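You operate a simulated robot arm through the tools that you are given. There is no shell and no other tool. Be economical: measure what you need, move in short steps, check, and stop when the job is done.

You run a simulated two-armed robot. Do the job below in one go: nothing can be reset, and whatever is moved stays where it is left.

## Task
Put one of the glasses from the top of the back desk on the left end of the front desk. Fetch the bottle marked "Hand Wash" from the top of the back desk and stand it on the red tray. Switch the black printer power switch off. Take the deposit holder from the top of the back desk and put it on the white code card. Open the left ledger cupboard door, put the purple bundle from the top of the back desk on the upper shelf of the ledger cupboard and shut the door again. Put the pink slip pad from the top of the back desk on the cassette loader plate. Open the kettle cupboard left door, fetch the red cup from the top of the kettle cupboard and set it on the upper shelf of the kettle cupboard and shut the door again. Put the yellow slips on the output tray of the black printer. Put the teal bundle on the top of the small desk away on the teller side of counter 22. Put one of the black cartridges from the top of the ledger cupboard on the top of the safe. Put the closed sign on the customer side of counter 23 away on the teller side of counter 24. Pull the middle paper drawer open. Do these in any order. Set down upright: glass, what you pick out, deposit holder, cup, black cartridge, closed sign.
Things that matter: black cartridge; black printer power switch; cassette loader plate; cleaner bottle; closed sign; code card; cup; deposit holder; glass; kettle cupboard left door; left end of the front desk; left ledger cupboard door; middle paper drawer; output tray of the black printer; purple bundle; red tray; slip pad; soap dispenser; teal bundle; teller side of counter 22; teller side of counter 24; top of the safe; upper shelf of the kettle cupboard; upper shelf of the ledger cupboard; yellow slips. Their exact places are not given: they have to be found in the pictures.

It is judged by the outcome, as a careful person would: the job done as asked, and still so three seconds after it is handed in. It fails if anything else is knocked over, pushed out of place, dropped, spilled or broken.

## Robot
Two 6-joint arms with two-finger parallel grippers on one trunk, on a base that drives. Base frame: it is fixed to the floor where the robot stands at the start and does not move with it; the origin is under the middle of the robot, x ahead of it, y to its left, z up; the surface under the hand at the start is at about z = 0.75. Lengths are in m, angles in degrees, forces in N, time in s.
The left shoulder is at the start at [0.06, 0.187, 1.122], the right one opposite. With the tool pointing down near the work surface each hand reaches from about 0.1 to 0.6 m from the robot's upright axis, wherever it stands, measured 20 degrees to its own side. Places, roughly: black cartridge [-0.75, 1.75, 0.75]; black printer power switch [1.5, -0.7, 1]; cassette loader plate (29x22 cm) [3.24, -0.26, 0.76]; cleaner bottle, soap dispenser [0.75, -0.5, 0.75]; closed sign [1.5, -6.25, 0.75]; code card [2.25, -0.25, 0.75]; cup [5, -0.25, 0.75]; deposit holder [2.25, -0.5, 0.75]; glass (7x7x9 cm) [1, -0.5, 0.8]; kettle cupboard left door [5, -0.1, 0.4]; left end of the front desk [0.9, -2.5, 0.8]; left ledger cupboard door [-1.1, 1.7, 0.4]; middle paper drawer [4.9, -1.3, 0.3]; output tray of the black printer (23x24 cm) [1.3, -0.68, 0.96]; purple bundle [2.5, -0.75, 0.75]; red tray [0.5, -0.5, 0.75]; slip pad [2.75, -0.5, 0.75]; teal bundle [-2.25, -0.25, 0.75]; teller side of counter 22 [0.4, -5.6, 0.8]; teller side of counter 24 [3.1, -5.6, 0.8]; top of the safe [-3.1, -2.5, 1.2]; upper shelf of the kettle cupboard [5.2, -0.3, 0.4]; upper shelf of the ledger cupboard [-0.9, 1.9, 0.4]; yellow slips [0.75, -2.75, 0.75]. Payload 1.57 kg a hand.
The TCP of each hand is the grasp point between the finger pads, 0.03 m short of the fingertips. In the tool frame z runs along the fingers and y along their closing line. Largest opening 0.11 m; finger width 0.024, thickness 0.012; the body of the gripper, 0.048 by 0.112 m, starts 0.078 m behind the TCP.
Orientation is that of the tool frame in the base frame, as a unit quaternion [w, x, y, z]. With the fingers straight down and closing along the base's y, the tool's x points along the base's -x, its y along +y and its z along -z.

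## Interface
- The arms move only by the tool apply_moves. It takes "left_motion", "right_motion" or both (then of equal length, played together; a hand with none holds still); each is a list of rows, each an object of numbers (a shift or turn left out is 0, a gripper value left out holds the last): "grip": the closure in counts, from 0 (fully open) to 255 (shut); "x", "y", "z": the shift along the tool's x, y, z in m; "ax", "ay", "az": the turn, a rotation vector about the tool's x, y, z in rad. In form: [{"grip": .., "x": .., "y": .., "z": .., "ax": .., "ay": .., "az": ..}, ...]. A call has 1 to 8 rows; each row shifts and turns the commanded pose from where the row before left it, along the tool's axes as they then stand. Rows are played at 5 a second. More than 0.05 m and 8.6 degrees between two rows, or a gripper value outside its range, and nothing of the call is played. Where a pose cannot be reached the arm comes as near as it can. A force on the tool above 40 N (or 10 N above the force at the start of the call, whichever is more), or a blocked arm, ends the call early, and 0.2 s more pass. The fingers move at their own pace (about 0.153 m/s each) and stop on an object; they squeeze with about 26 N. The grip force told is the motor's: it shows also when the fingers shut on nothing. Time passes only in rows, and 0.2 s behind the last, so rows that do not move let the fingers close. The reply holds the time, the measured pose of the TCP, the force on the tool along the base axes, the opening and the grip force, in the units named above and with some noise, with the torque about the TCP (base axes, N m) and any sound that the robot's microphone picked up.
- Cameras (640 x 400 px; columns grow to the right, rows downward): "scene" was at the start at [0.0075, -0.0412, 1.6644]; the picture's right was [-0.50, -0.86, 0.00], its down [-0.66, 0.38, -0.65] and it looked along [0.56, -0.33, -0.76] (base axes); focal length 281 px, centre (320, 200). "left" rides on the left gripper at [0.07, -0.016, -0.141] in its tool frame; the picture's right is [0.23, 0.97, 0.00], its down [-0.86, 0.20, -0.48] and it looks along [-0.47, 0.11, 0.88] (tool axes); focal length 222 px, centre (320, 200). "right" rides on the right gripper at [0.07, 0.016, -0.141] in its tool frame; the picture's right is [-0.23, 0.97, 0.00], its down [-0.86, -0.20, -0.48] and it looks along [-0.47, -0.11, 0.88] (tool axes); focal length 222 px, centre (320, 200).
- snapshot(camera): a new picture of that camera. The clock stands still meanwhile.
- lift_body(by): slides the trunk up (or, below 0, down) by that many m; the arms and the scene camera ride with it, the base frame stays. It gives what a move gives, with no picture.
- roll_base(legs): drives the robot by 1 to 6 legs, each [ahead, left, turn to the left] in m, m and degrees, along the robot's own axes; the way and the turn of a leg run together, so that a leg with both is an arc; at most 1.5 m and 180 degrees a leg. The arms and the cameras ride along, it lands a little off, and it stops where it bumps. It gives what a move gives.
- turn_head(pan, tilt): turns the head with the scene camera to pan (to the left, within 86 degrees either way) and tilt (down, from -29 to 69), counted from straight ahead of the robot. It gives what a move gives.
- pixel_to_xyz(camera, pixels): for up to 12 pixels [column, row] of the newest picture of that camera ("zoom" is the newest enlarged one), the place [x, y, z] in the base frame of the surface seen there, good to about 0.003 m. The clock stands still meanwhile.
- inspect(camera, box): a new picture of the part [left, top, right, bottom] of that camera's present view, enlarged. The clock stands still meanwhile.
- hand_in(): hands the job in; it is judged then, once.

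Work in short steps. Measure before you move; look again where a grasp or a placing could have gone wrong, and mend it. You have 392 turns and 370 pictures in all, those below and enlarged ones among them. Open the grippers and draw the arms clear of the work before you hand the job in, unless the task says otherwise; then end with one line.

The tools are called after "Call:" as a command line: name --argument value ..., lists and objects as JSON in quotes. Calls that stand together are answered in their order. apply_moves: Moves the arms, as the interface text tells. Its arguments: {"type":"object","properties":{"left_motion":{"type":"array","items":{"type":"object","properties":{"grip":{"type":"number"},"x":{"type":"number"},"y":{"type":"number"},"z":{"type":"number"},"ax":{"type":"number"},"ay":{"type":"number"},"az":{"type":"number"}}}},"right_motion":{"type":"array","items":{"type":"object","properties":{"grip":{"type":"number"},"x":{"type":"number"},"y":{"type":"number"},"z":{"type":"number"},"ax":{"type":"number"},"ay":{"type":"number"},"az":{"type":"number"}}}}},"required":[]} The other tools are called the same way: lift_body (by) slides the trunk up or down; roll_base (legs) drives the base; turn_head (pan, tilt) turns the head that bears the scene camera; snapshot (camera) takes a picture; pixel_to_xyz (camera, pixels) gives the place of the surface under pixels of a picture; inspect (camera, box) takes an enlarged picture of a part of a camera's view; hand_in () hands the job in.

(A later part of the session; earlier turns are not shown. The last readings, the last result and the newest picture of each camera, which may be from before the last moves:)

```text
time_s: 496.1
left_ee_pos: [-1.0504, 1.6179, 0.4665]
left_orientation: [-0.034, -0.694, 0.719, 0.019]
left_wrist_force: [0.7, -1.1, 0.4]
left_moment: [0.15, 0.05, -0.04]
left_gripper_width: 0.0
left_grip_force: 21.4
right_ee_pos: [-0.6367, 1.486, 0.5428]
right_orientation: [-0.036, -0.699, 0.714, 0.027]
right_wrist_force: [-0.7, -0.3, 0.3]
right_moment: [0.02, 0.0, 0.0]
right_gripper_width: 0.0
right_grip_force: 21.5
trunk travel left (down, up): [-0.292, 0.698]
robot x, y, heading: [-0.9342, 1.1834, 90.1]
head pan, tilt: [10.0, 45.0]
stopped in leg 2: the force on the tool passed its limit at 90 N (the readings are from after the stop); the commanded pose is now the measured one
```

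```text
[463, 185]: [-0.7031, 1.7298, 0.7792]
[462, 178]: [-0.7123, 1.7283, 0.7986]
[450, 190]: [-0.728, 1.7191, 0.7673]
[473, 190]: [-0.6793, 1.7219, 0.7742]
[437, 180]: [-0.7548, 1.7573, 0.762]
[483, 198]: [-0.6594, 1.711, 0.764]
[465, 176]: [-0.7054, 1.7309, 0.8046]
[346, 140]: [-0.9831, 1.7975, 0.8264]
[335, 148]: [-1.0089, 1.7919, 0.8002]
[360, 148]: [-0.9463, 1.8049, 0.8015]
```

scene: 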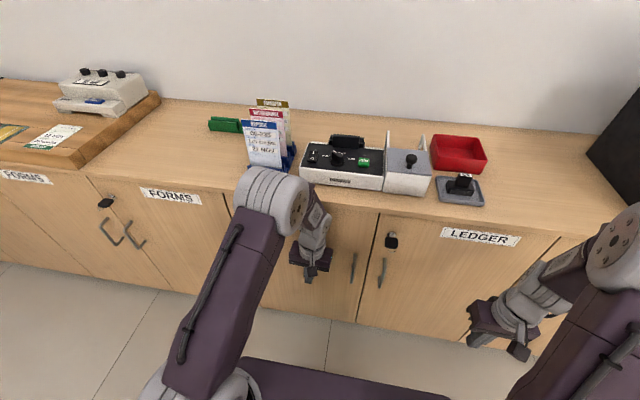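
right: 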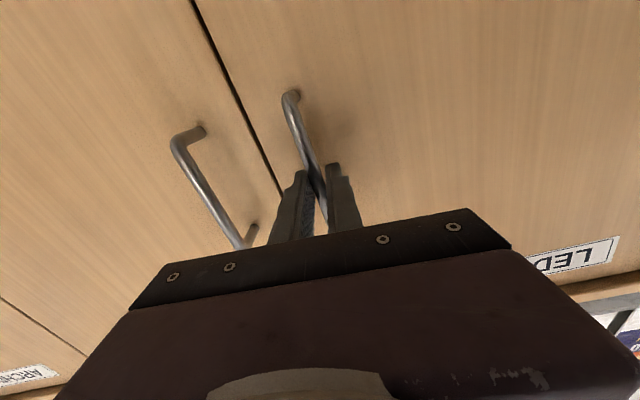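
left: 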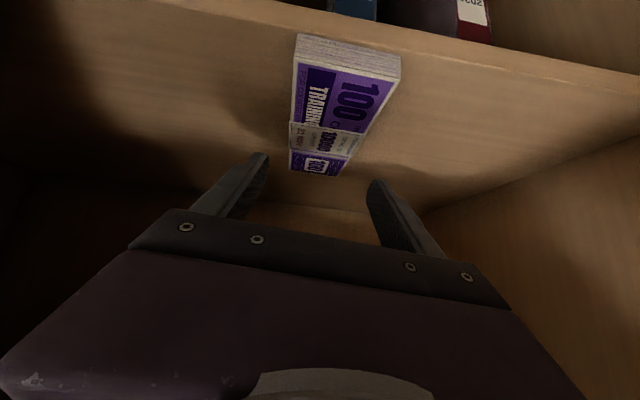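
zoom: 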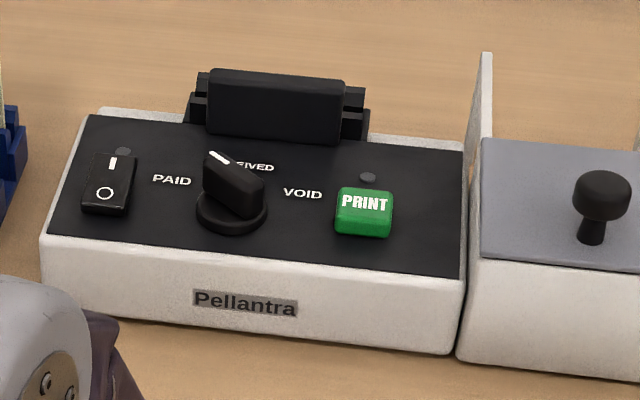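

The "NEW" cartridge has an upright tab (top 0.805) at about (-0.705,1.73). I back off, raise the trunk, then approach with the right hand.

Call:
roll_base --legs '[[-0.2, 0, 0]]'

Call:
lift_body --by 0.4

Call:
lift_body --by 0.06

Call:
roll_base --legs '[[0.26, 0, 0]]'

Call:
apply_moves --right_motion '[{"grip": 120, "x": -0.04, "y": 0.01}, {"x": -0.04, "y": 0.01}, {"x": -0.04, "y": 0.01}, {"x": -0.04, "y": 0.01}, {}]'

Call:
snapshot --camera "right"

Call:
snapshot --camera "scene"

```text
time_s: 497.7
left_ee_pos: [-1.0528, 1.4214, 0.4665]
left_orientation: [-0.033, -0.696, 0.717, 0.02]
left_wrist_force: [-0.2, 0.4, -0.7]
left_moment: [-0.02, 0.01, 0.05]
left_gripper_width: 0.0
left_grip_force: 21.0
right_ee_pos: [-0.637, 1.2899, 0.5435]
right_orientation: [-0.036, -0.7, 0.713, 0.027]
right_wrist_force: [-0.2, -0.3, -0.5]
right_moment: [0.02, 0.0, -0.01]
right_gripper_width: 0.0001
right_grip_force: 21.2
trunk travel left (down, up): [-0.292, 0.698]
robot x, y, heading: [-0.9334, 0.983, 90.5]
head pan, tilt: [10.0, 45.0]
```

```text
time_s: 501.5
left_ee_pos: [-1.0525, 1.4208, 0.8664]
left_orientation: [-0.035, -0.695, 0.718, 0.019]
left_wrist_force: [0.1, 0.6, -0.2]
left_moment: [0.0, 0.05, 0.03]
left_gripper_width: 0.0001
left_grip_force: 21.2
right_ee_pos: [-0.6371, 1.29, 0.9438]
right_orientation: [-0.036, -0.7, 0.713, 0.027]
right_wrist_force: [0.1, -0.4, -0.7]
right_moment: [-0.03, 0.01, 0.0]
right_gripper_width: 0.0
right_grip_force: 21.4
trunk travel left (down, up): [-0.692, 0.298]
robot x, y, heading: [-0.9302, 0.9851, 90.2]
head pan, tilt: [10.0, 45.0]
```

```text
time_s: 502.5
left_ee_pos: [-1.0525, 1.4214, 0.9271]
left_orientation: [-0.034, -0.696, 0.717, 0.019]
left_wrist_force: [0.4, -0.6, 0.9]
left_moment: [-0.04, 0.0, -0.02]
left_gripper_width: 0.0001
left_grip_force: 21.1
right_ee_pos: [-0.6372, 1.2907, 1.0032]
right_orientation: [-0.037, -0.7, 0.713, 0.027]
right_wrist_force: [0.2, -0.6, 0.3]
right_moment: [-0.02, -0.01, 0.0]
right_gripper_width: 0.0001
right_grip_force: 21.7
trunk travel left (down, up): [-0.752, 0.238]
robot x, y, heading: [-0.9308, 0.9835, 90.4]
head pan, tilt: [10.0, 45.0]
```

```text
time_s: 504.4
left_ee_pos: [-1.0518, 1.6891, 0.9266]
left_orientation: [-0.034, -0.695, 0.718, 0.02]
left_wrist_force: [1.2, 0.0, 0.5]
left_moment: [0.02, -0.02, -0.01]
left_gripper_width: 0.0002
left_grip_force: 21.6
right_ee_pos: [-0.6379, 1.5562, 1.0035]
right_orientation: [-0.036, -0.699, 0.714, 0.027]
right_wrist_force: [1.0, 0.4, 0.4]
right_moment: [-0.01, -0.02, 0.01]
right_gripper_width: 0.0
right_grip_force: 20.9
trunk travel left (down, up): [-0.752, 0.238]
robot x, y, heading: [-0.9301, 1.2491, 90.3]
head pan, tilt: [10.0, 45.0]
```

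```text
time_s: 505.6
left_ee_pos: [-1.0534, 1.687, 0.9264]
left_orientation: [-0.035, -0.695, 0.718, 0.02]
left_wrist_force: [-0.7, 0.2, 0.4]
left_moment: [0.02, 0.01, -0.01]
left_gripper_width: 0.0001
left_grip_force: 21.4
right_ee_pos: [-0.676, 1.7194, 1.0029]
right_orientation: [-0.036, -0.699, 0.714, 0.027]
right_wrist_force: [-0.6, -0.5, -0.7]
right_moment: [0.01, 0.01, 0.02]
right_gripper_width: 0.0584
right_grip_force: 0.1
trunk travel left (down, up): [-0.752, 0.238]
robot x, y, heading: [-0.9322, 1.2503, 90.3]
head pan, tilt: [10.0, 45.0]
```

```text
191 pictures are left
```

right: 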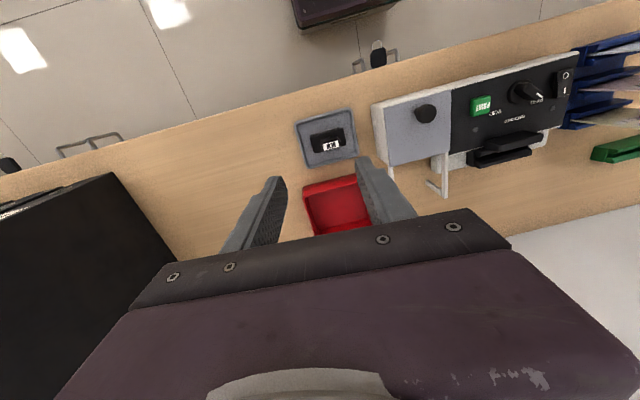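

```text
190 pictures are left
```

scene: 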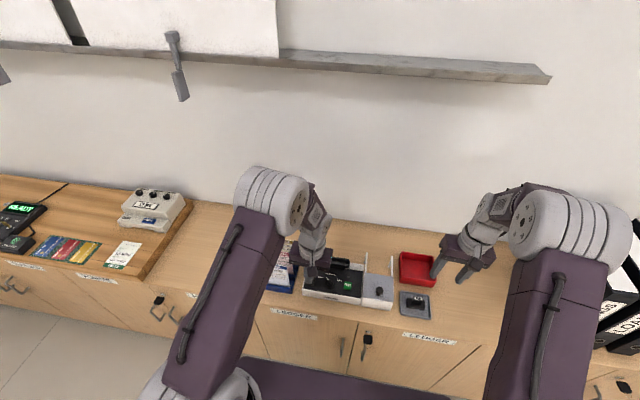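

I level the right hand (5° tilt) and measure the cartridge in its camera at (330,143).

Call:
apply_moves --right_motion '[{"ax": 0.089}, {}]'

Call:
inspect --camera "right" --box '[260, 80, 420, 240]'

```text
time_s: 506.2
left_ee_pos: [-1.0525, 1.6883, 0.9267]
left_orientation: [-0.035, -0.695, 0.718, 0.02]
left_wrist_force: [0.0, -0.4, 0.8]
left_moment: [0.0, 0.01, 0.0]
left_gripper_width: 0.0001
left_grip_force: 21.2
right_ee_pos: [-0.6746, 1.7186, 1.004]
right_orientation: [-0.005, -0.7, 0.714, -0.004]
right_wrist_force: [0.6, -0.2, -0.4]
right_moment: [-0.02, 0.03, 0.0]
right_gripper_width: 0.0582
right_grip_force: 0.1
trunk travel left (down, up): [-0.752, 0.238]
robot x, y, heading: [-0.9319, 1.2537, 90.1]
head pan, tilt: [10.0, 45.0]
```

```text
2.50 times, centred on (340, 160) of right
```

zoom: 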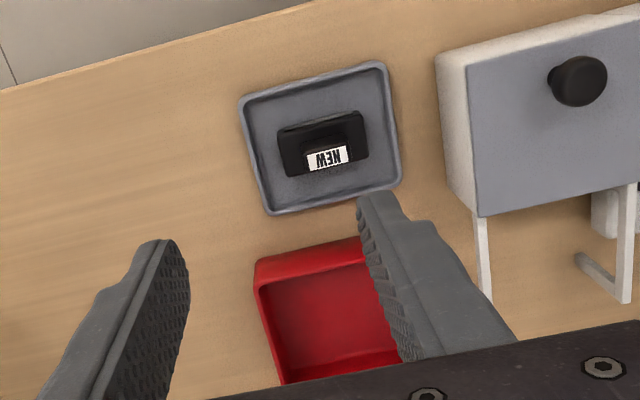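

Call:
pixel_to_xyz --camera "zoom" --pixels '[[328, 160], [310, 152], [345, 150], [328, 138], [283, 150], [365, 140], [325, 118], [330, 170], [370, 252], [245, 110], [398, 170]]'

```text
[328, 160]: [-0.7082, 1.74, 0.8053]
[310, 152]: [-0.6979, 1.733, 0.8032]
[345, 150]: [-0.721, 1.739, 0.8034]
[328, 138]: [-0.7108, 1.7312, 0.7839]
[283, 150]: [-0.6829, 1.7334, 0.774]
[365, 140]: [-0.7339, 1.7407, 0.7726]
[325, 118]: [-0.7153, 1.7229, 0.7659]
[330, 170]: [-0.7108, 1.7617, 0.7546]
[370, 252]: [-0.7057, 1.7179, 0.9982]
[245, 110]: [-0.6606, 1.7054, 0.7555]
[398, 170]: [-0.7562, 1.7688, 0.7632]
```

Tab centre (-0.709,1.737), top 0.805, turned ~8°. I position over it and descend to TCP 0.808.

Call:
apply_moves --right_motion '[{"x": -0.018, "y": 0.034}, {"az": 0.14, "z": 0.04}, {"z": 0.05}, {"z": 0.05}, {"z": 0.03}]'

Call:
snapshot --camera "right"

```text
time_s: 507.4
left_ee_pos: [-1.0519, 1.6874, 0.9263]
left_orientation: [-0.034, -0.695, 0.718, 0.02]
left_wrist_force: [0.1, 1.0, -0.4]
left_moment: [-0.01, 0.03, 0.0]
left_gripper_width: 0.0
left_grip_force: 21.0
right_ee_pos: [-0.7102, 1.7356, 0.8316]
right_orientation: [-0.004, -0.649, 0.761, -0.006]
right_wrist_force: [-0.2, 1.1, 0.4]
right_moment: [-0.02, 0.01, -0.02]
right_gripper_width: 0.0585
right_grip_force: 0.0
trunk travel left (down, up): [-0.752, 0.238]
robot x, y, heading: [-0.9329, 1.2507, 90.2]
head pan, tilt: [10.0, 45.0]
```

```text
188 pictures are left
```

right: 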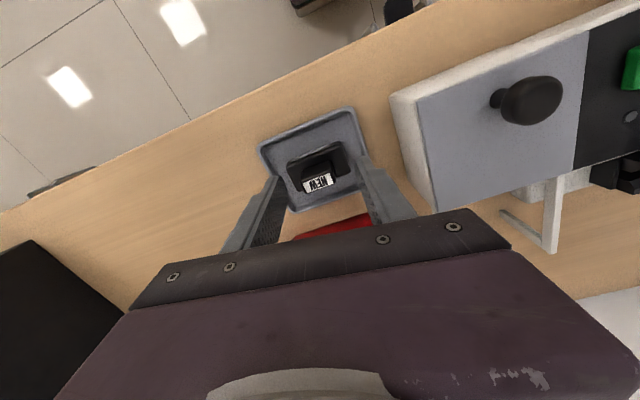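

Aligned. I descend 2.3 cm, grip the tab, and lift.

Call:
apply_moves --right_motion '[{"z": 0.022}, {"grip": 255}, {}, {}]'

Call:
apply_moves --right_motion '[{"z": -0.03}, {"z": -0.05}, {"z": -0.05}, {"z": -0.05}]'

Call:
snapshot --camera "right"

```text
time_s: 508.4
left_ee_pos: [-1.0531, 1.6882, 0.9266]
left_orientation: [-0.035, -0.695, 0.718, 0.019]
left_wrist_force: [-0.8, -0.2, 0.3]
left_moment: [0.01, -0.02, 0.04]
left_gripper_width: 0.0
left_grip_force: 21.4
right_ee_pos: [-0.708, 1.7361, 0.8096]
right_orientation: [-0.006, -0.649, 0.761, -0.006]
right_wrist_force: [-0.7, 0.2, -1.1]
right_moment: [0.01, -0.01, 0.0]
right_gripper_width: 0.0305
right_grip_force: 25.8
trunk travel left (down, up): [-0.752, 0.238]
robot x, y, heading: [-0.9304, 1.248, 90.3]
head pan, tilt: [10.0, 45.0]
```

```text
time_s: 509.4
left_ee_pos: [-1.0535, 1.6869, 0.9271]
left_orientation: [-0.033, -0.695, 0.718, 0.02]
left_wrist_force: [-0.2, 0.1, -0.6]
left_moment: [0.02, -0.02, -0.04]
left_gripper_width: 0.0
left_grip_force: 21.1
right_ee_pos: [-0.7087, 1.7367, 0.9931]
right_orientation: [-0.004, -0.648, 0.761, -0.005]
right_wrist_force: [-1.1, -0.2, -0.2]
right_moment: [0.02, 0.01, -0.01]
right_gripper_width: 0.0293
right_grip_force: 26.2
trunk travel left (down, up): [-0.752, 0.238]
robot x, y, heading: [-0.935, 1.2509, 90.2]
head pan, tilt: [10.0, 45.0]
```

```text
187 pictures are left
```

right: 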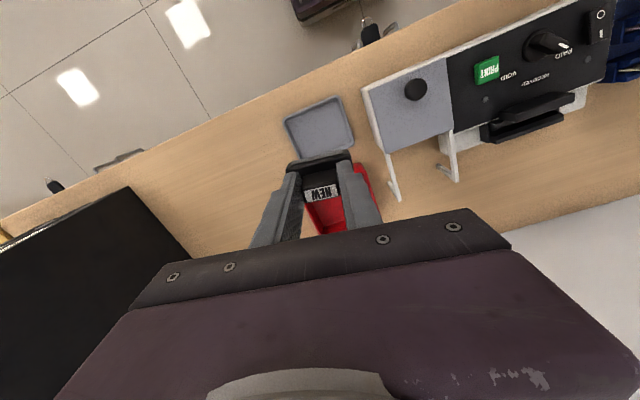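

The cartridge is held. Next, with the left hand free, I go to the small desk (north side) for the teal bundle.

Call:
roll_base --legs '[[-0.5, 0, 0], [0, 0, 90], [0, 0, 90], [0, -1.1, 0]]'

Call:
turn_head --pan 0 --tilt 40

Call:
snapshot --camera "scene"

```text
time_s: 525.2
left_ee_pos: [-1.8868, 0.3052, 0.9265]
left_orientation: [0.018, 0.71, 0.703, 0.033]
left_wrist_force: [0.3, 0.7, -0.3]
left_moment: [0.0, -0.01, 0.0]
left_gripper_width: 0.0001
left_grip_force: 21.3
right_ee_pos: [-2.2308, 0.247, 0.9935]
right_orientation: [-0.005, 0.754, 0.657, 0.005]
right_wrist_force: [0.9, -0.9, -0.2]
right_moment: [-0.04, -0.04, 0.0]
right_gripper_width: 0.0292
right_grip_force: 26.0
trunk travel left (down, up): [-0.752, 0.238]
robot x, y, heading: [-2.0202, 0.7435, -88.8]
head pan, tilt: [10.0, 45.0]
```

```text
time_s: 525.9
left_ee_pos: [-1.8878, 0.3061, 0.9269]
left_orientation: [0.018, 0.71, 0.703, 0.034]
left_wrist_force: [-0.1, 0.7, 0.2]
left_moment: [-0.01, 0.01, 0.01]
left_gripper_width: 0.0
left_grip_force: 21.0
right_ee_pos: [-2.2302, 0.2482, 0.9922]
right_orientation: [-0.005, 0.754, 0.657, 0.004]
right_wrist_force: [-0.4, -0.4, -0.2]
right_moment: [0.03, 0.01, 0.03]
right_gripper_width: 0.0288
right_grip_force: 25.9
trunk travel left (down, up): [-0.752, 0.238]
robot x, y, heading: [-2.0176, 0.7379, -88.4]
head pan, tilt: [0.0, 40.0]
```

```text
186 pictures are left
```

scene: 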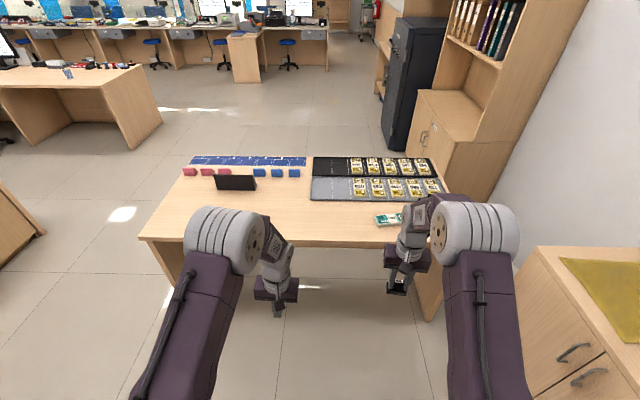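

The teal bundle is at (388,219), and the dark safe stands at (415,90). I measure both.

Call:
pixel_to_xyz --camera "scene" --pixels '[[388, 219], [376, 216], [376, 225], [398, 224], [300, 240], [400, 240], [405, 20], [440, 22], [410, 60], [398, 130], [365, 190], [150, 235]]'

Call:
inspect --camera "scene" --box '[350, 0, 480, 160]'

Call:
inspect --camera "scene" --box '[340, 190, 440, 250]'

```text
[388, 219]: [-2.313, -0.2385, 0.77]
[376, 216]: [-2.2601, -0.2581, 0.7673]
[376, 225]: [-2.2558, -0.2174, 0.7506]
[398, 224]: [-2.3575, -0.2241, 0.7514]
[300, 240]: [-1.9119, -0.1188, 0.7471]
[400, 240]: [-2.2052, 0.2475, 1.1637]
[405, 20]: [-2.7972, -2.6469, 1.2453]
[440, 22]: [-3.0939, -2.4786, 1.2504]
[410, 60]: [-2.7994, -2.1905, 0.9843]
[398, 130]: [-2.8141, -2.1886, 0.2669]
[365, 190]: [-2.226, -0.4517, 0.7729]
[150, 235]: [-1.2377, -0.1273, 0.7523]
```

```text
2.50 times, centred on (415, 80) of scene
```

zoom: 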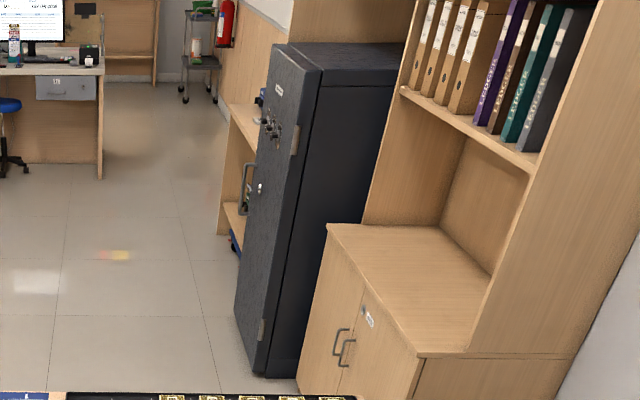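

```text
6.40 times, centred on (390, 220) of scene
```

zoom: 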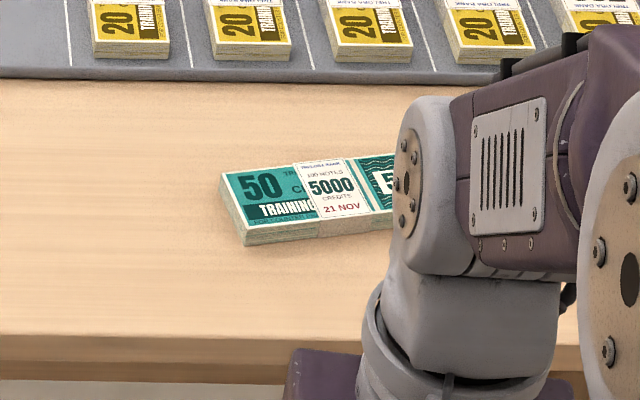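

I check the cabinet at the right (545,255) and rotate the left hand by 90° (levelling it too) so it closes across the bundle.

Call:
pixel_to_xyz --camera "scene" --pixels '[[540, 250], [500, 310], [600, 285], [400, 213], [430, 280]]'

Call:
apply_moves --left_motion '[{"ax": 0.074, "grip": 0}, {"az": -0.1428}, {"az": -0.1428}, {"az": -0.1428}, {"az": -0.1428}, {"az": -0.1428}, {"az": -0.1428}, {"az": -0.1428}]'

Call:
apply_moves --left_motion '[{"az": -0.1428}, {"az": -0.1428}, {"az": -0.1428}, {"az": -0.1428}]'

```text
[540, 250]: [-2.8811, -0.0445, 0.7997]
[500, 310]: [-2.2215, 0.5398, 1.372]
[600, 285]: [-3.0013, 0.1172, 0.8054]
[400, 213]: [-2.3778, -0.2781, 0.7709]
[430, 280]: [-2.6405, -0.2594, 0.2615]
```

```text
time_s: 527.7
left_ee_pos: [-1.8881, 0.3071, 0.9248]
left_orientation: [-0.003, 0.284, 0.959, 0.01]
left_wrist_force: [0.4, 0.5, 0.5]
left_moment: [0.02, -0.02, 0.02]
left_gripper_width: 0.11
left_grip_force: 0.0
right_ee_pos: [-2.2304, 0.2481, 0.9908]
right_orientation: [-0.006, 0.753, 0.658, 0.005]
right_wrist_force: [0.0, -0.2, -0.4]
right_moment: [0.0, -0.01, 0.0]
right_gripper_width: 0.0291
right_grip_force: 26.3
trunk travel left (down, up): [-0.752, 0.238]
robot x, y, heading: [-2.0202, 0.7397, -88.6]
head pan, tilt: [0.0, 40.0]
```

```text
time_s: 528.7
left_ee_pos: [-1.8875, 0.3056, 0.9262]
left_orientation: [0.0, 0.003, 1.0, 0.011]
left_wrist_force: [-0.3, -0.1, 0.3]
left_moment: [-0.01, 0.02, -0.02]
left_gripper_width: 0.1101
left_grip_force: 0.0
right_ee_pos: [-2.2309, 0.2465, 0.9916]
right_orientation: [-0.006, 0.754, 0.657, 0.005]
right_wrist_force: [-0.3, 0.0, -0.3]
right_moment: [0.0, 0.01, 0.02]
right_gripper_width: 0.029
right_grip_force: 26.1
trunk travel left (down, up): [-0.752, 0.238]
robot x, y, heading: [-2.0183, 0.7365, -88.7]
head pan, tilt: [0.0, 40.0]
```

I square up and drive to the small desk.

Call:
roll_base --legs '[[0, -0.38, -1.3], [0.45, 0, 0]]'

Call:
snapshot --camera "left"

Call:
snapshot --camera "scene"

```text
time_s: 533.4
left_ee_pos: [-2.2819, -0.153, 0.9255]
left_orientation: [0.0, 0.02, 1.0, 0.011]
left_wrist_force: [-0.8, 0.9, -0.4]
left_moment: [0.0, -0.03, -0.01]
left_gripper_width: 0.1103
left_grip_force: 0.0
right_ee_pos: [-2.6251, -0.2016, 0.9922]
right_orientation: [-0.006, 0.764, 0.645, 0.005]
right_wrist_force: [0.1, 0.7, -0.6]
right_moment: [-0.01, 0.0, 0.0]
right_gripper_width: 0.0289
right_grip_force: 26.2
trunk travel left (down, up): [-0.752, 0.238]
robot x, y, heading: [-2.3983, 0.2822, -90.3]
head pan, tilt: [0.0, 40.0]
```

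```text
183 pictures are left
```

left: 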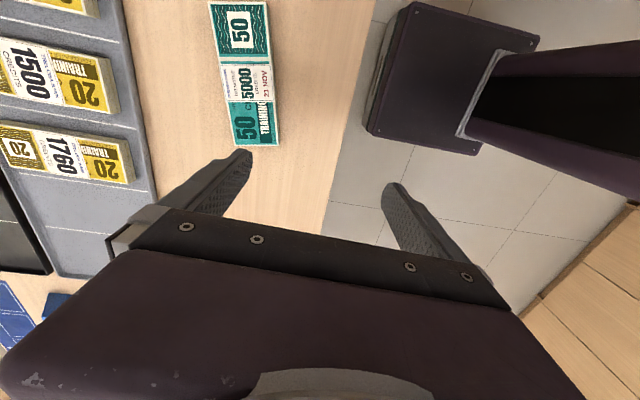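

```text
182 pictures are left
```

scene: 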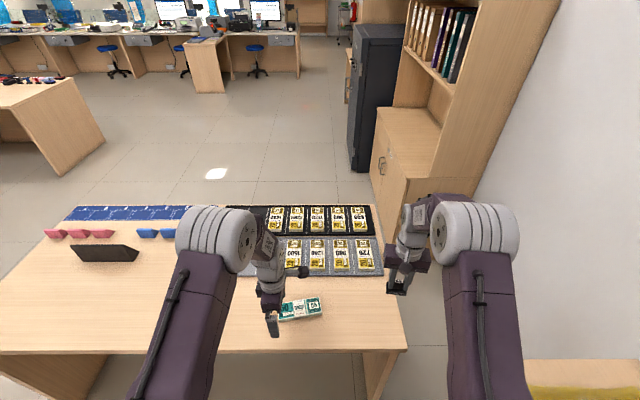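

I measure the teal bundle in the left view: corners (213,6),(266,5),(275,143),(234,143).

Call:
pixel_to_xyz --camera "left" --pixels '[[213, 8], [264, 8], [272, 140], [236, 142], [245, 75], [283, 75], [205, 75], [276, 150]]'

```text
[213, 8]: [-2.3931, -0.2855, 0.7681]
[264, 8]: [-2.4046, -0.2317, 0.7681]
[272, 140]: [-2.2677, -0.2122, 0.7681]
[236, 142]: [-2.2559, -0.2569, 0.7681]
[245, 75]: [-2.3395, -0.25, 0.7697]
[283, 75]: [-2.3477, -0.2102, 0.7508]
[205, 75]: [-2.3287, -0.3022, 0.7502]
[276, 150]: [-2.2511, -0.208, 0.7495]
```

Centre (-2.330,-0.247), turned 8°. I position, align, and descend.

Call:
apply_moves --left_motion '[{"x": 0.024, "y": -0.04}, {"x": 0.024, "y": -0.04}, {"y": -0.0136}, {"az": -0.141}, {"z": 0.04}, {"z": 0.04}]'

Call:
snapshot --camera "left"

```text
time_s: 534.8
left_ee_pos: [-2.3353, -0.2414, 0.843]
left_orientation: [0.001, -0.051, 0.999, 0.011]
left_wrist_force: [-0.8, -0.5, -0.6]
left_moment: [0.04, -0.02, 0.01]
left_gripper_width: 0.1099
left_grip_force: 0.0
right_ee_pos: [-2.6243, -0.2025, 0.9924]
right_orientation: [-0.006, 0.764, 0.646, 0.005]
right_wrist_force: [0.3, 0.1, -1.1]
right_moment: [0.0, 0.02, 0.0]
right_gripper_width: 0.0289
right_grip_force: 26.7
trunk travel left (down, up): [-0.752, 0.238]
robot x, y, heading: [-2.4018, 0.2805, -90.2]
head pan, tilt: [0.0, 40.0]
```

```text
181 pictures are left
```

left: 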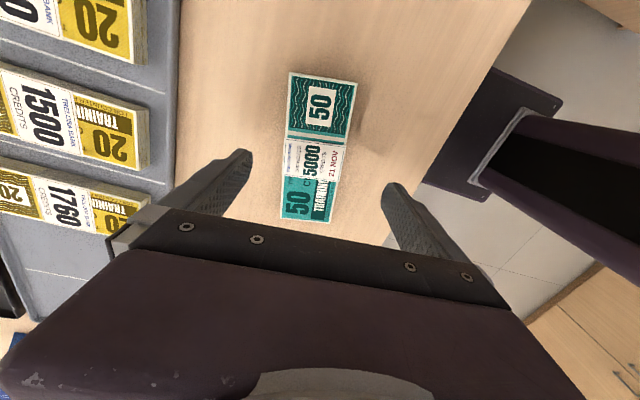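

I narrow the fingers, descend the last 5.7 cm and grip.

Call:
apply_moves --left_motion '[{"grip": 50, "y": -0.005}, {"z": 0.04}, {"z": 0.017}, {"grip": 255}, {}, {}]'

Call:
apply_moves --left_motion '[{"z": -0.03}, {"z": -0.05}, {"z": -0.05}, {"z": -0.05}]'

Call:
snapshot --camera "left"

```text
time_s: 536.2
left_ee_pos: [-2.3319, -0.2479, 0.7869]
left_orientation: [0.001, -0.05, 0.999, 0.011]
left_wrist_force: [0.7, -0.2, 0.0]
left_moment: [-0.03, 0.04, 0.03]
left_gripper_width: 0.0605
left_grip_force: 26.4
right_ee_pos: [-2.6258, -0.2017, 0.9918]
right_orientation: [-0.006, 0.764, 0.646, 0.005]
right_wrist_force: [0.0, -0.5, -0.6]
right_moment: [0.02, 0.01, 0.0]
right_gripper_width: 0.029
right_grip_force: 26.4
trunk travel left (down, up): [-0.752, 0.238]
robot x, y, heading: [-2.3998, 0.2852, -90.2]
head pan, tilt: [0.0, 40.0]
```

```text
time_s: 537.2
left_ee_pos: [-2.3318, -0.2507, 0.9678]
left_orientation: [0.0, -0.051, 0.999, 0.011]
left_wrist_force: [-0.4, 0.1, -1.0]
left_moment: [0.0, -0.02, 0.03]
left_gripper_width: 0.0599
left_grip_force: 26.2
right_ee_pos: [-2.6264, -0.2008, 0.9916]
right_orientation: [-0.005, 0.764, 0.646, 0.005]
right_wrist_force: [-1.1, 0.6, -0.6]
right_moment: [-0.03, -0.03, -0.01]
right_gripper_width: 0.029
right_grip_force: 26.1
trunk travel left (down, up): [-0.752, 0.238]
robot x, y, heading: [-2.399, 0.2856, -90.0]
head pan, tilt: [0.0, 40.0]
```

```text
180 pictures are left
```

left: 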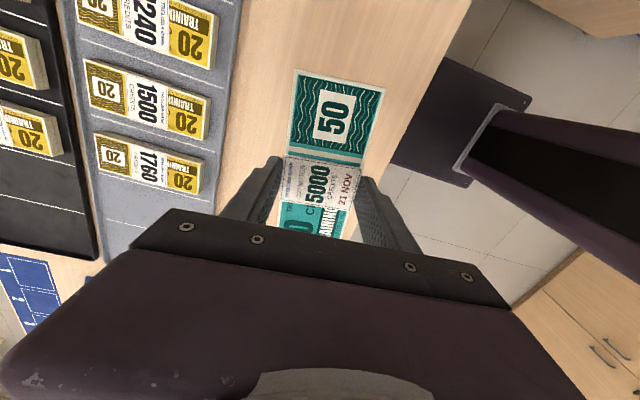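

Teal bundle held. I raise the trunk and drive around the small desk's east end toward the safe.

Call:
lift_body --by 0.23

Call:
roll_base --legs '[[-0.3, 0, 0], [0, 1.0, 0], [0, 0.85, 0], [1.2, 0, 0], [1.1, 0, 0]]'

Call:
turn_head --pan -60 --tilt 25

Call:
snapshot --camera "scene"

```text
time_s: 539.6
left_ee_pos: [-2.3322, -0.2512, 1.1959]
left_orientation: [0.001, -0.05, 0.999, 0.011]
left_wrist_force: [0.7, -0.4, -0.7]
left_moment: [-0.01, 0.0, 0.0]
left_gripper_width: 0.0598
left_grip_force: 26.5
right_ee_pos: [-2.6261, -0.2022, 1.223]
right_orientation: [-0.006, 0.764, 0.645, 0.005]
right_wrist_force: [0.4, -0.6, -0.4]
right_moment: [-0.01, 0.01, 0.0]
right_gripper_width: 0.0292
right_grip_force: 25.6
trunk travel left (down, up): [-0.982, 0.008]
robot x, y, heading: [-2.3963, 0.284, -90.0]
head pan, tilt: [0.0, 40.0]
```

```text
time_s: 561.5
left_ee_pos: [-0.4215, -2.2568, 1.1976]
left_orientation: [0.002, -0.067, 0.998, 0.01]
left_wrist_force: [0.5, -0.6, -1.1]
left_moment: [0.0, -0.01, -0.02]
left_gripper_width: 0.0591
left_grip_force: 25.8
right_ee_pos: [-0.7166, -2.2163, 1.222]
right_orientation: [-0.005, 0.752, 0.659, 0.005]
right_wrist_force: [0.3, 0.3, -0.6]
right_moment: [-0.02, 0.03, -0.04]
right_gripper_width: 0.0293
right_grip_force: 26.2
trunk travel left (down, up): [-0.982, 0.008]
robot x, y, heading: [-0.5071, -1.7258, -88.3]
head pan, tilt: [0.0, 40.0]
```

```text
time_s: 562.8
left_ee_pos: [-0.4202, -2.2584, 1.1955]
left_orientation: [0.002, -0.069, 0.998, 0.01]
left_wrist_force: [-0.2, 0.7, -0.9]
left_moment: [-0.02, -0.01, 0.0]
left_gripper_width: 0.0593
left_grip_force: 26.4
right_ee_pos: [-0.7154, -2.2175, 1.2221]
right_orientation: [-0.005, 0.752, 0.659, 0.004]
right_wrist_force: [-0.4, 1.2, -0.1]
right_moment: [-0.01, 0.04, 0.0]
right_gripper_width: 0.0288
right_grip_force: 25.9
trunk travel left (down, up): [-0.982, 0.008]
robot x, y, heading: [-0.5074, -1.724, -88.3]
head pan, tilt: [-60.0, 25.0]
```

```text
179 pictures are left
```

scene: 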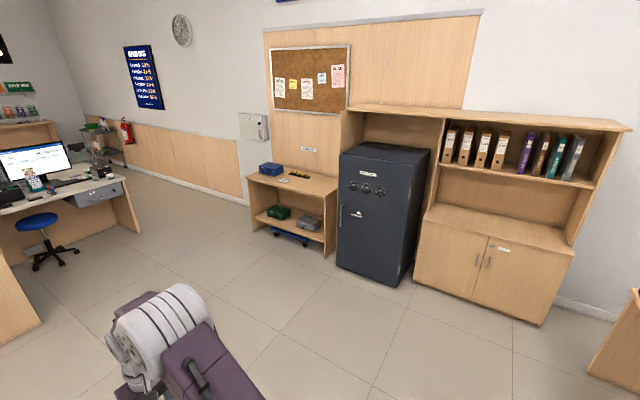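

The safe stands under a high board. I measure its top and the board above.

Call:
pixel_to_xyz --camera "scene" --pixels '[[385, 152], [350, 155], [425, 160], [400, 146], [370, 107], [440, 113], [400, 130], [345, 240], [400, 280], [290, 230]]'

```text
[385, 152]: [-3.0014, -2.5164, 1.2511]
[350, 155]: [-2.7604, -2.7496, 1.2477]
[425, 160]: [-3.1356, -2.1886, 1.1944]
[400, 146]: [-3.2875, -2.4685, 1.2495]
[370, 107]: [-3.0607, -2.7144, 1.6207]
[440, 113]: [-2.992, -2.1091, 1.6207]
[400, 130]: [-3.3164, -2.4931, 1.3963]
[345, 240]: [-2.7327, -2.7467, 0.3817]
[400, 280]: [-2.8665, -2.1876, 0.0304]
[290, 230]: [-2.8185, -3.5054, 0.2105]
```

Safe top z=1.25, x -2.76…-3.29, y -2.19…-2.75, board edge above at x≈-3.0. I raise both hands by arm and drive to face it.

Call:
apply_moves --left_motion '[{"z": -0.045}, {"z": -0.045}, {"z": -0.045}]' --right_motion '[{"z": -0.045}, {"z": -0.045}, {"z": -0.04}]'

Call:
roll_base --legs '[[0, 0, -91.7], [0, 0.85, 0], [1.3, 0, 0]]'

Call:
turn_head --pan 0 --tilt 30

Call:
snapshot --camera "scene"

```text
time_s: 563.6
left_ee_pos: [-0.4215, -2.2568, 1.3332]
left_orientation: [0.002, -0.068, 0.998, 0.012]
left_wrist_force: [0.0, 0.7, -1.2]
left_moment: [0.0, 0.01, -0.02]
left_gripper_width: 0.0593
left_grip_force: 26.3
right_ee_pos: [-0.7159, -2.2202, 1.3534]
right_orientation: [-0.005, 0.752, 0.659, 0.005]
right_wrist_force: [-0.5, 0.2, -0.1]
right_moment: [-0.01, 0.03, 0.02]
right_gripper_width: 0.0289
right_grip_force: 26.1
trunk travel left (down, up): [-0.982, 0.008]
robot x, y, heading: [-0.5057, -1.7264, -88.3]
head pan, tilt: [-60.0, 25.0]
```

```text
time_s: 578.0
left_ee_pos: [-2.3178, -2.6138, 1.3338]
left_orientation: [0.008, 0.675, 0.737, 0.006]
left_wrist_force: [-0.6, -1.1, -0.9]
left_moment: [-0.05, 0.02, -0.01]
left_gripper_width: 0.0595
left_grip_force: 25.7
right_ee_pos: [-2.2658, -2.3234, 1.3526]
right_orientation: [-0.001, 0.996, -0.091, 0.008]
right_wrist_force: [0.1, 0.4, -0.4]
right_moment: [-0.03, 0.0, -0.01]
right_gripper_width: 0.0288
right_grip_force: 26.3
trunk travel left (down, up): [-0.982, 0.008]
robot x, y, heading: [-1.786, -2.5543, 178.8]
head pan, tilt: [-60.0, 25.0]
```

```text
time_s: 579.3
left_ee_pos: [-2.3187, -2.613, 1.3318]
left_orientation: [0.01, 0.675, 0.738, 0.008]
left_wrist_force: [-0.3, -0.5, -1.5]
left_moment: [0.01, -0.02, 0.01]
left_gripper_width: 0.059
left_grip_force: 25.6
right_ee_pos: [-2.2669, -2.3243, 1.3526]
right_orientation: [0.0, 0.996, -0.091, 0.007]
right_wrist_force: [0.5, 0.0, -0.2]
right_moment: [-0.02, -0.02, 0.0]
right_gripper_width: 0.0287
right_grip_force: 26.3
trunk travel left (down, up): [-0.982, 0.008]
robot x, y, heading: [-1.7839, -2.5529, 179.0]
head pan, tilt: [0.0, 30.0]
```

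```text
178 pictures are left
```

scene: 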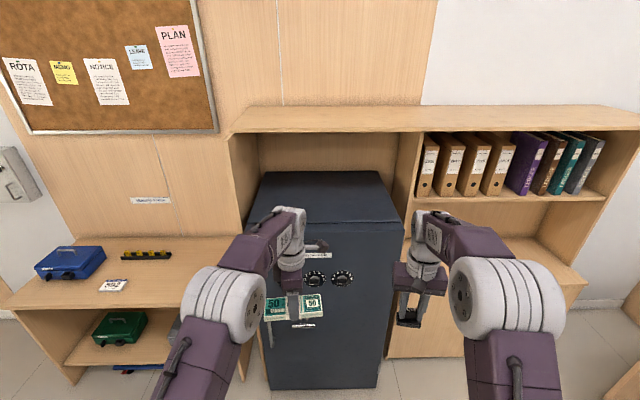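

I strafe left 9 cm and advance until the right hand is over the safe's top.

Call:
roll_base --legs '[[0, 0.09, 1.0], [0.45, 0, 0]]'

Call:
turn_head --pan -5 --tilt 50

Call:
snapshot --camera "scene"

Call:
snapshot --camera "right"

```text
time_s: 582.6
left_ee_pos: [-2.7593, -2.7173, 1.3332]
left_orientation: [0.009, 0.667, 0.745, 0.006]
left_wrist_force: [0.1, 0.3, -0.5]
left_moment: [0.03, 0.03, 0.02]
left_gripper_width: 0.0595
left_grip_force: 25.9
right_ee_pos: [-2.714, -2.4272, 1.353]
right_orientation: [-0.001, 0.997, -0.079, 0.007]
right_wrist_force: [-0.2, 0.4, -0.7]
right_moment: [0.04, -0.01, -0.01]
right_gripper_width: 0.029
right_grip_force: 25.8
trunk travel left (down, up): [-0.982, 0.008]
robot x, y, heading: [-2.2267, -2.6462, -179.7]
head pan, tilt: [0.0, 30.0]
```

```text
time_s: 583.5
left_ee_pos: [-2.7609, -2.7163, 1.3318]
left_orientation: [0.008, 0.667, 0.745, 0.007]
left_wrist_force: [-0.6, 0.1, -1.3]
left_moment: [0.04, -0.01, 0.01]
left_gripper_width: 0.0592
left_grip_force: 26.0
right_ee_pos: [-2.7179, -2.4251, 1.3525]
right_orientation: [0.0, 0.997, -0.079, 0.009]
right_wrist_force: [-0.1, 0.0, 0.0]
right_moment: [0.02, -0.03, 0.0]
right_gripper_width: 0.0289
right_grip_force: 26.0
trunk travel left (down, up): [-0.982, 0.008]
robot x, y, heading: [-2.2253, -2.6438, -179.6]
head pan, tilt: [-5.0, 50.0]
```

```text
177 pictures are left
```

scene: 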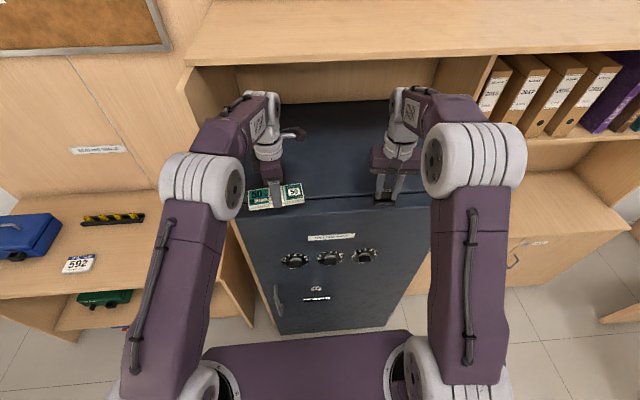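

```text
176 pictures are left
```

right: 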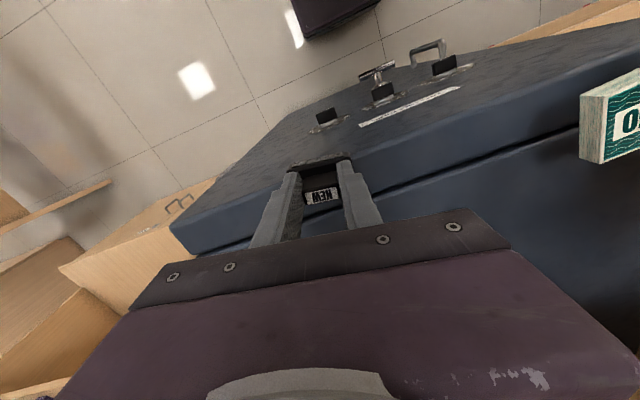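

I advance 14 cm more.

Call:
roll_base --legs '[[0.13, 0, 0]]'

Call:
snapshot --camera "right"

Call:
snapshot --camera "scene"

```text
time_s: 584.8
left_ee_pos: [-2.8969, -2.7183, 1.3241]
left_orientation: [0.016, 0.666, 0.746, 0.012]
left_wrist_force: [0.0, -0.6, -1.6]
left_moment: [0.01, 0.0, -0.04]
left_gripper_width: 0.0592
left_grip_force: 26.2
right_ee_pos: [-2.8543, -2.4263, 1.3497]
right_orientation: [-0.001, 0.997, -0.079, 0.009]
right_wrist_force: [0.4, -0.5, -0.6]
right_moment: [0.0, 0.02, -0.01]
right_gripper_width: 0.0289
right_grip_force: 26.1
trunk travel left (down, up): [-0.982, 0.008]
robot x, y, heading: [-2.3572, -2.6473, -179.9]
head pan, tilt: [-5.0, 50.0]
```

```text
175 pictures are left
```

right: 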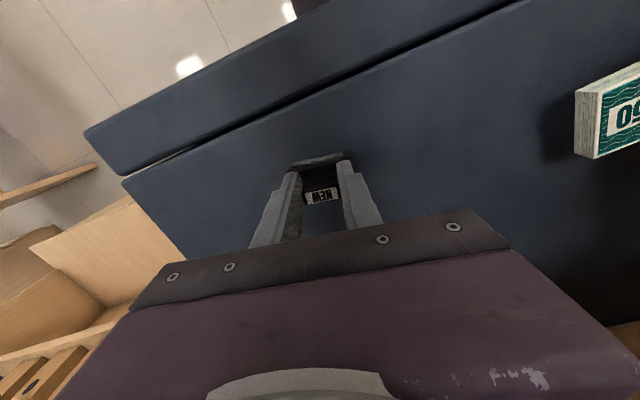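

```text
174 pictures are left
```

scene: 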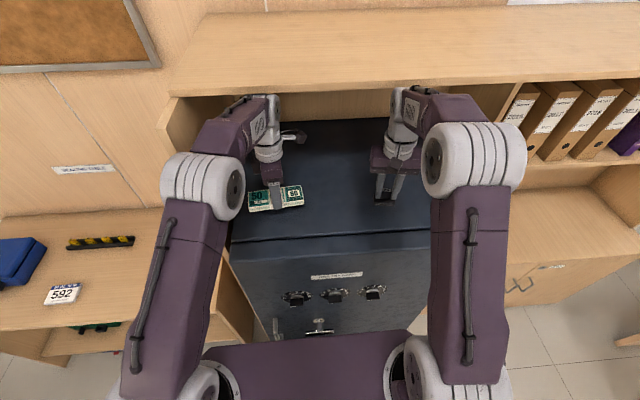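

Over the safe's top, seam behind. I lower the cartridge to z≈1.303.

Call:
apply_moves --right_motion '[{"z": 0.025}, {"z": 0.015}, {"z": 0.004}, {"z": 0.003}]'

```text
time_s: 585.8
left_ee_pos: [-2.8916, -2.7196, 1.325]
left_orientation: [0.017, 0.667, 0.745, 0.012]
left_wrist_force: [0.3, -0.1, -1.1]
left_moment: [0.01, 0.0, -0.01]
left_gripper_width: 0.0592
left_grip_force: 26.1
right_ee_pos: [-2.851, -2.4274, 1.3059]
right_orientation: [-0.001, 0.997, -0.079, 0.007]
right_wrist_force: [5.4, -0.7, 23.1]
right_moment: [-0.1, -0.02, 0.03]
right_gripper_width: 0.0293
right_grip_force: 25.8
trunk travel left (down, up): [-0.982, 0.008]
robot x, y, heading: [-2.3594, -2.645, -179.9]
head pan, tilt: [-5.0, 50.0]
```

Contact. I relax 2 mm, release and rise.

Call:
apply_moves --right_motion '[{"z": -0.002}, {"grip": 150}, {"grip": 100}, {}, {"z": -0.04}, {"z": -0.03}]'

Call:
roll_base --legs '[[-0.3, 0, 0]]'

Call:
snapshot --camera "right"

Call:
snapshot --camera "scene"

```text
time_s: 587.2
left_ee_pos: [-2.8929, -2.7199, 1.3238]
left_orientation: [0.016, 0.667, 0.745, 0.012]
left_wrist_force: [-0.3, 0.1, -0.7]
left_moment: [-0.02, 0.0, 0.01]
left_gripper_width: 0.0593
left_grip_force: 26.3
right_ee_pos: [-2.8538, -2.429, 1.3764]
right_orientation: [-0.001, 0.997, -0.079, 0.01]
right_wrist_force: [0.0, 0.1, 0.3]
right_moment: [0.01, -0.01, 0.0]
right_gripper_width: 0.067
right_grip_force: 0.0
trunk travel left (down, up): [-0.982, 0.008]
robot x, y, heading: [-2.3598, -2.6457, -180.0]
head pan, tilt: [-5.0, 50.0]
```

```text
time_s: 589.2
left_ee_pos: [-2.5937, -2.7172, 1.3269]
left_orientation: [0.016, 0.666, 0.746, 0.01]
left_wrist_force: [-0.7, 0.9, -1.7]
left_moment: [0.0, -0.08, 0.01]
left_gripper_width: 0.0593
left_grip_force: 26.1
right_ee_pos: [-2.5541, -2.4249, 1.3761]
right_orientation: [0.0, 0.997, -0.079, 0.008]
right_wrist_force: [-0.4, 0.3, -1.3]
right_moment: [-0.03, -0.01, -0.02]
right_gripper_width: 0.0671
right_grip_force: 0.0
trunk travel left (down, up): [-0.982, 0.008]
robot x, y, heading: [-2.0584, -2.6471, -179.6]
head pan, tilt: [-5.0, 50.0]
```

```text
173 pictures are left
```

right: 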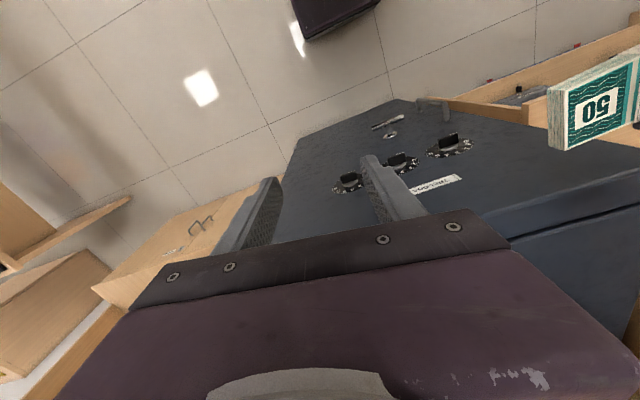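

```text
172 pictures are left
```

scene: 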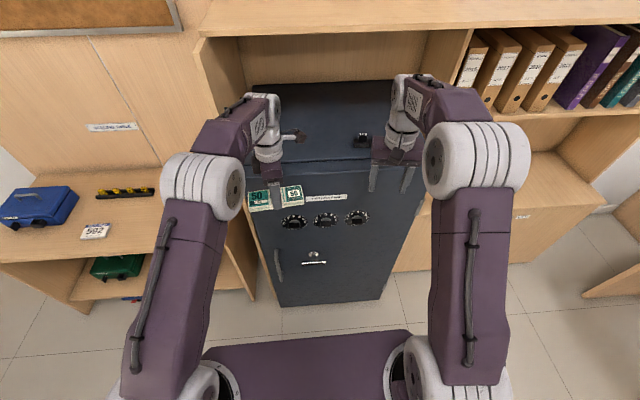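

I zoom on the cartridge at (362,138) to check it stands upright.

Call:
inspect --camera "scene" --box '[320, 110, 400, 170]'

```text
6.67 times, centred on (360, 140) of scene
```

zoom: 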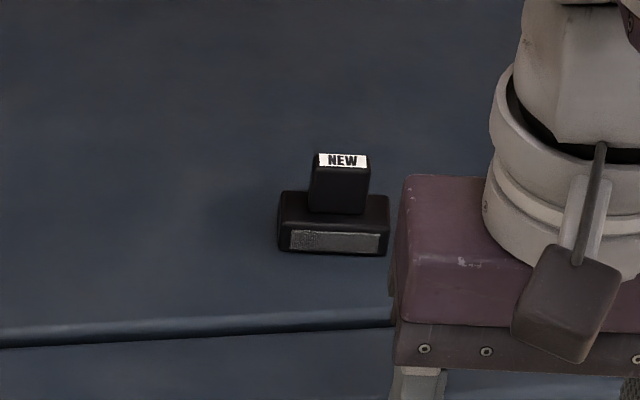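

The cartridge stands upright on the safe. Next the counters: I turn to face -y, move east and south, and look.

Call:
roll_base --legs '[[-0.15, 0, 0], [0, 0, 90], [0, 1.3, 0], [1.4, 0, 0]]'

Call:
lift_body --by -0.23

Call:
turn_head --pan 25 --tilt 22

Call:
snapshot --camera "scene"

Call:
turn_head --pan -25 --tilt 22

Call:
snapshot --camera "scene"

```text
time_s: 606.9
left_ee_pos: [-0.5419, -4.5596, 1.3276]
left_orientation: [0.004, -0.058, 0.998, 0.017]
left_wrist_force: [-0.5, 0.2, -0.6]
left_moment: [-0.02, 0.0, 0.01]
left_gripper_width: 0.0593
left_grip_force: 25.5
right_ee_pos: [-0.8331, -4.5207, 1.3774]
right_orientation: [-0.005, 0.759, 0.652, 0.005]
right_wrist_force: [0.4, 0.5, 1.0]
right_moment: [0.02, 0.0, 0.0]
right_gripper_width: 0.0669
right_grip_force: 0.0
trunk travel left (down, up): [-0.982, 0.008]
robot x, y, heading: [-0.618, -4.0299, -89.4]
head pan, tilt: [-5.0, 50.0]
```

```text
time_s: 609.3
left_ee_pos: [-0.5433, -4.5603, 1.0974]
left_orientation: [0.003, -0.058, 0.998, 0.018]
left_wrist_force: [-0.2, 0.3, -0.8]
left_moment: [-0.01, 0.0, -0.01]
left_gripper_width: 0.0594
left_grip_force: 25.8
right_ee_pos: [-0.8334, -4.5211, 1.1486]
right_orientation: [-0.005, 0.759, 0.652, 0.004]
right_wrist_force: [-0.2, 0.0, -1.1]
right_moment: [-0.05, 0.02, -0.01]
right_gripper_width: 0.067
right_grip_force: 0.0
trunk travel left (down, up): [-0.752, 0.238]
robot x, y, heading: [-0.6147, -4.0284, -89.2]
head pan, tilt: [-5.0, 50.0]
```

```text
time_s: 610.3
left_ee_pos: [-0.5428, -4.5607, 1.0978]
left_orientation: [0.004, -0.059, 0.998, 0.017]
left_wrist_force: [-0.2, 0.2, -1.3]
left_moment: [0.0, 0.0, 0.01]
left_gripper_width: 0.0594
left_grip_force: 25.9
right_ee_pos: [-0.8329, -4.5217, 1.1485]
right_orientation: [-0.006, 0.758, 0.652, 0.004]
right_wrist_force: [-0.1, 0.4, -0.1]
right_moment: [0.0, 0.02, -0.01]
right_gripper_width: 0.067
right_grip_force: 0.0
trunk travel left (down, up): [-0.752, 0.238]
robot x, y, heading: [-0.6162, -4.0265, -89.6]
head pan, tilt: [25.0, 22.0]
```

```text
170 pictures are left
```

scene: 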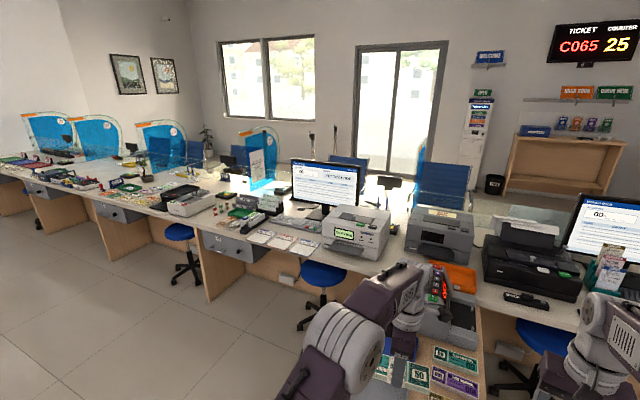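

```text
time_s: 611.5
left_ee_pos: [-0.5428, -4.5603, 1.0982]
left_orientation: [0.003, -0.059, 0.998, 0.017]
left_wrist_force: [0.7, 0.1, -2.1]
left_moment: [-0.01, 0.02, -0.02]
left_gripper_width: 0.0592
left_grip_force: 25.9
right_ee_pos: [-0.8329, -4.5209, 1.1477]
right_orientation: [-0.006, 0.758, 0.652, 0.005]
right_wrist_force: [0.1, -0.2, -0.2]
right_moment: [-0.03, -0.03, 0.01]
right_gripper_width: 0.0668
right_grip_force: 0.0
trunk travel left (down, up): [-0.752, 0.238]
robot x, y, heading: [-0.6172, -4.0291, -89.3]
head pan, tilt: [-25.0, 22.0]
```

```text
169 pictures are left
```

scene: 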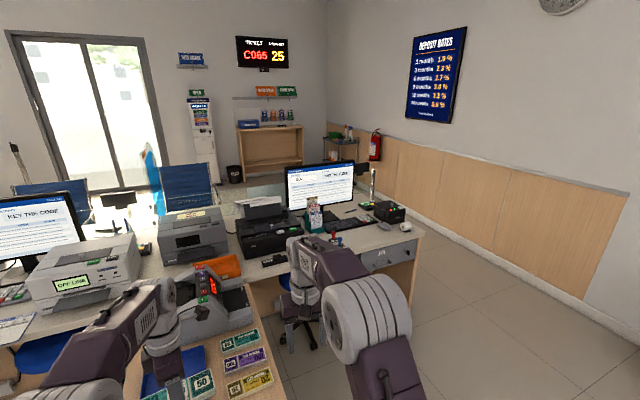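

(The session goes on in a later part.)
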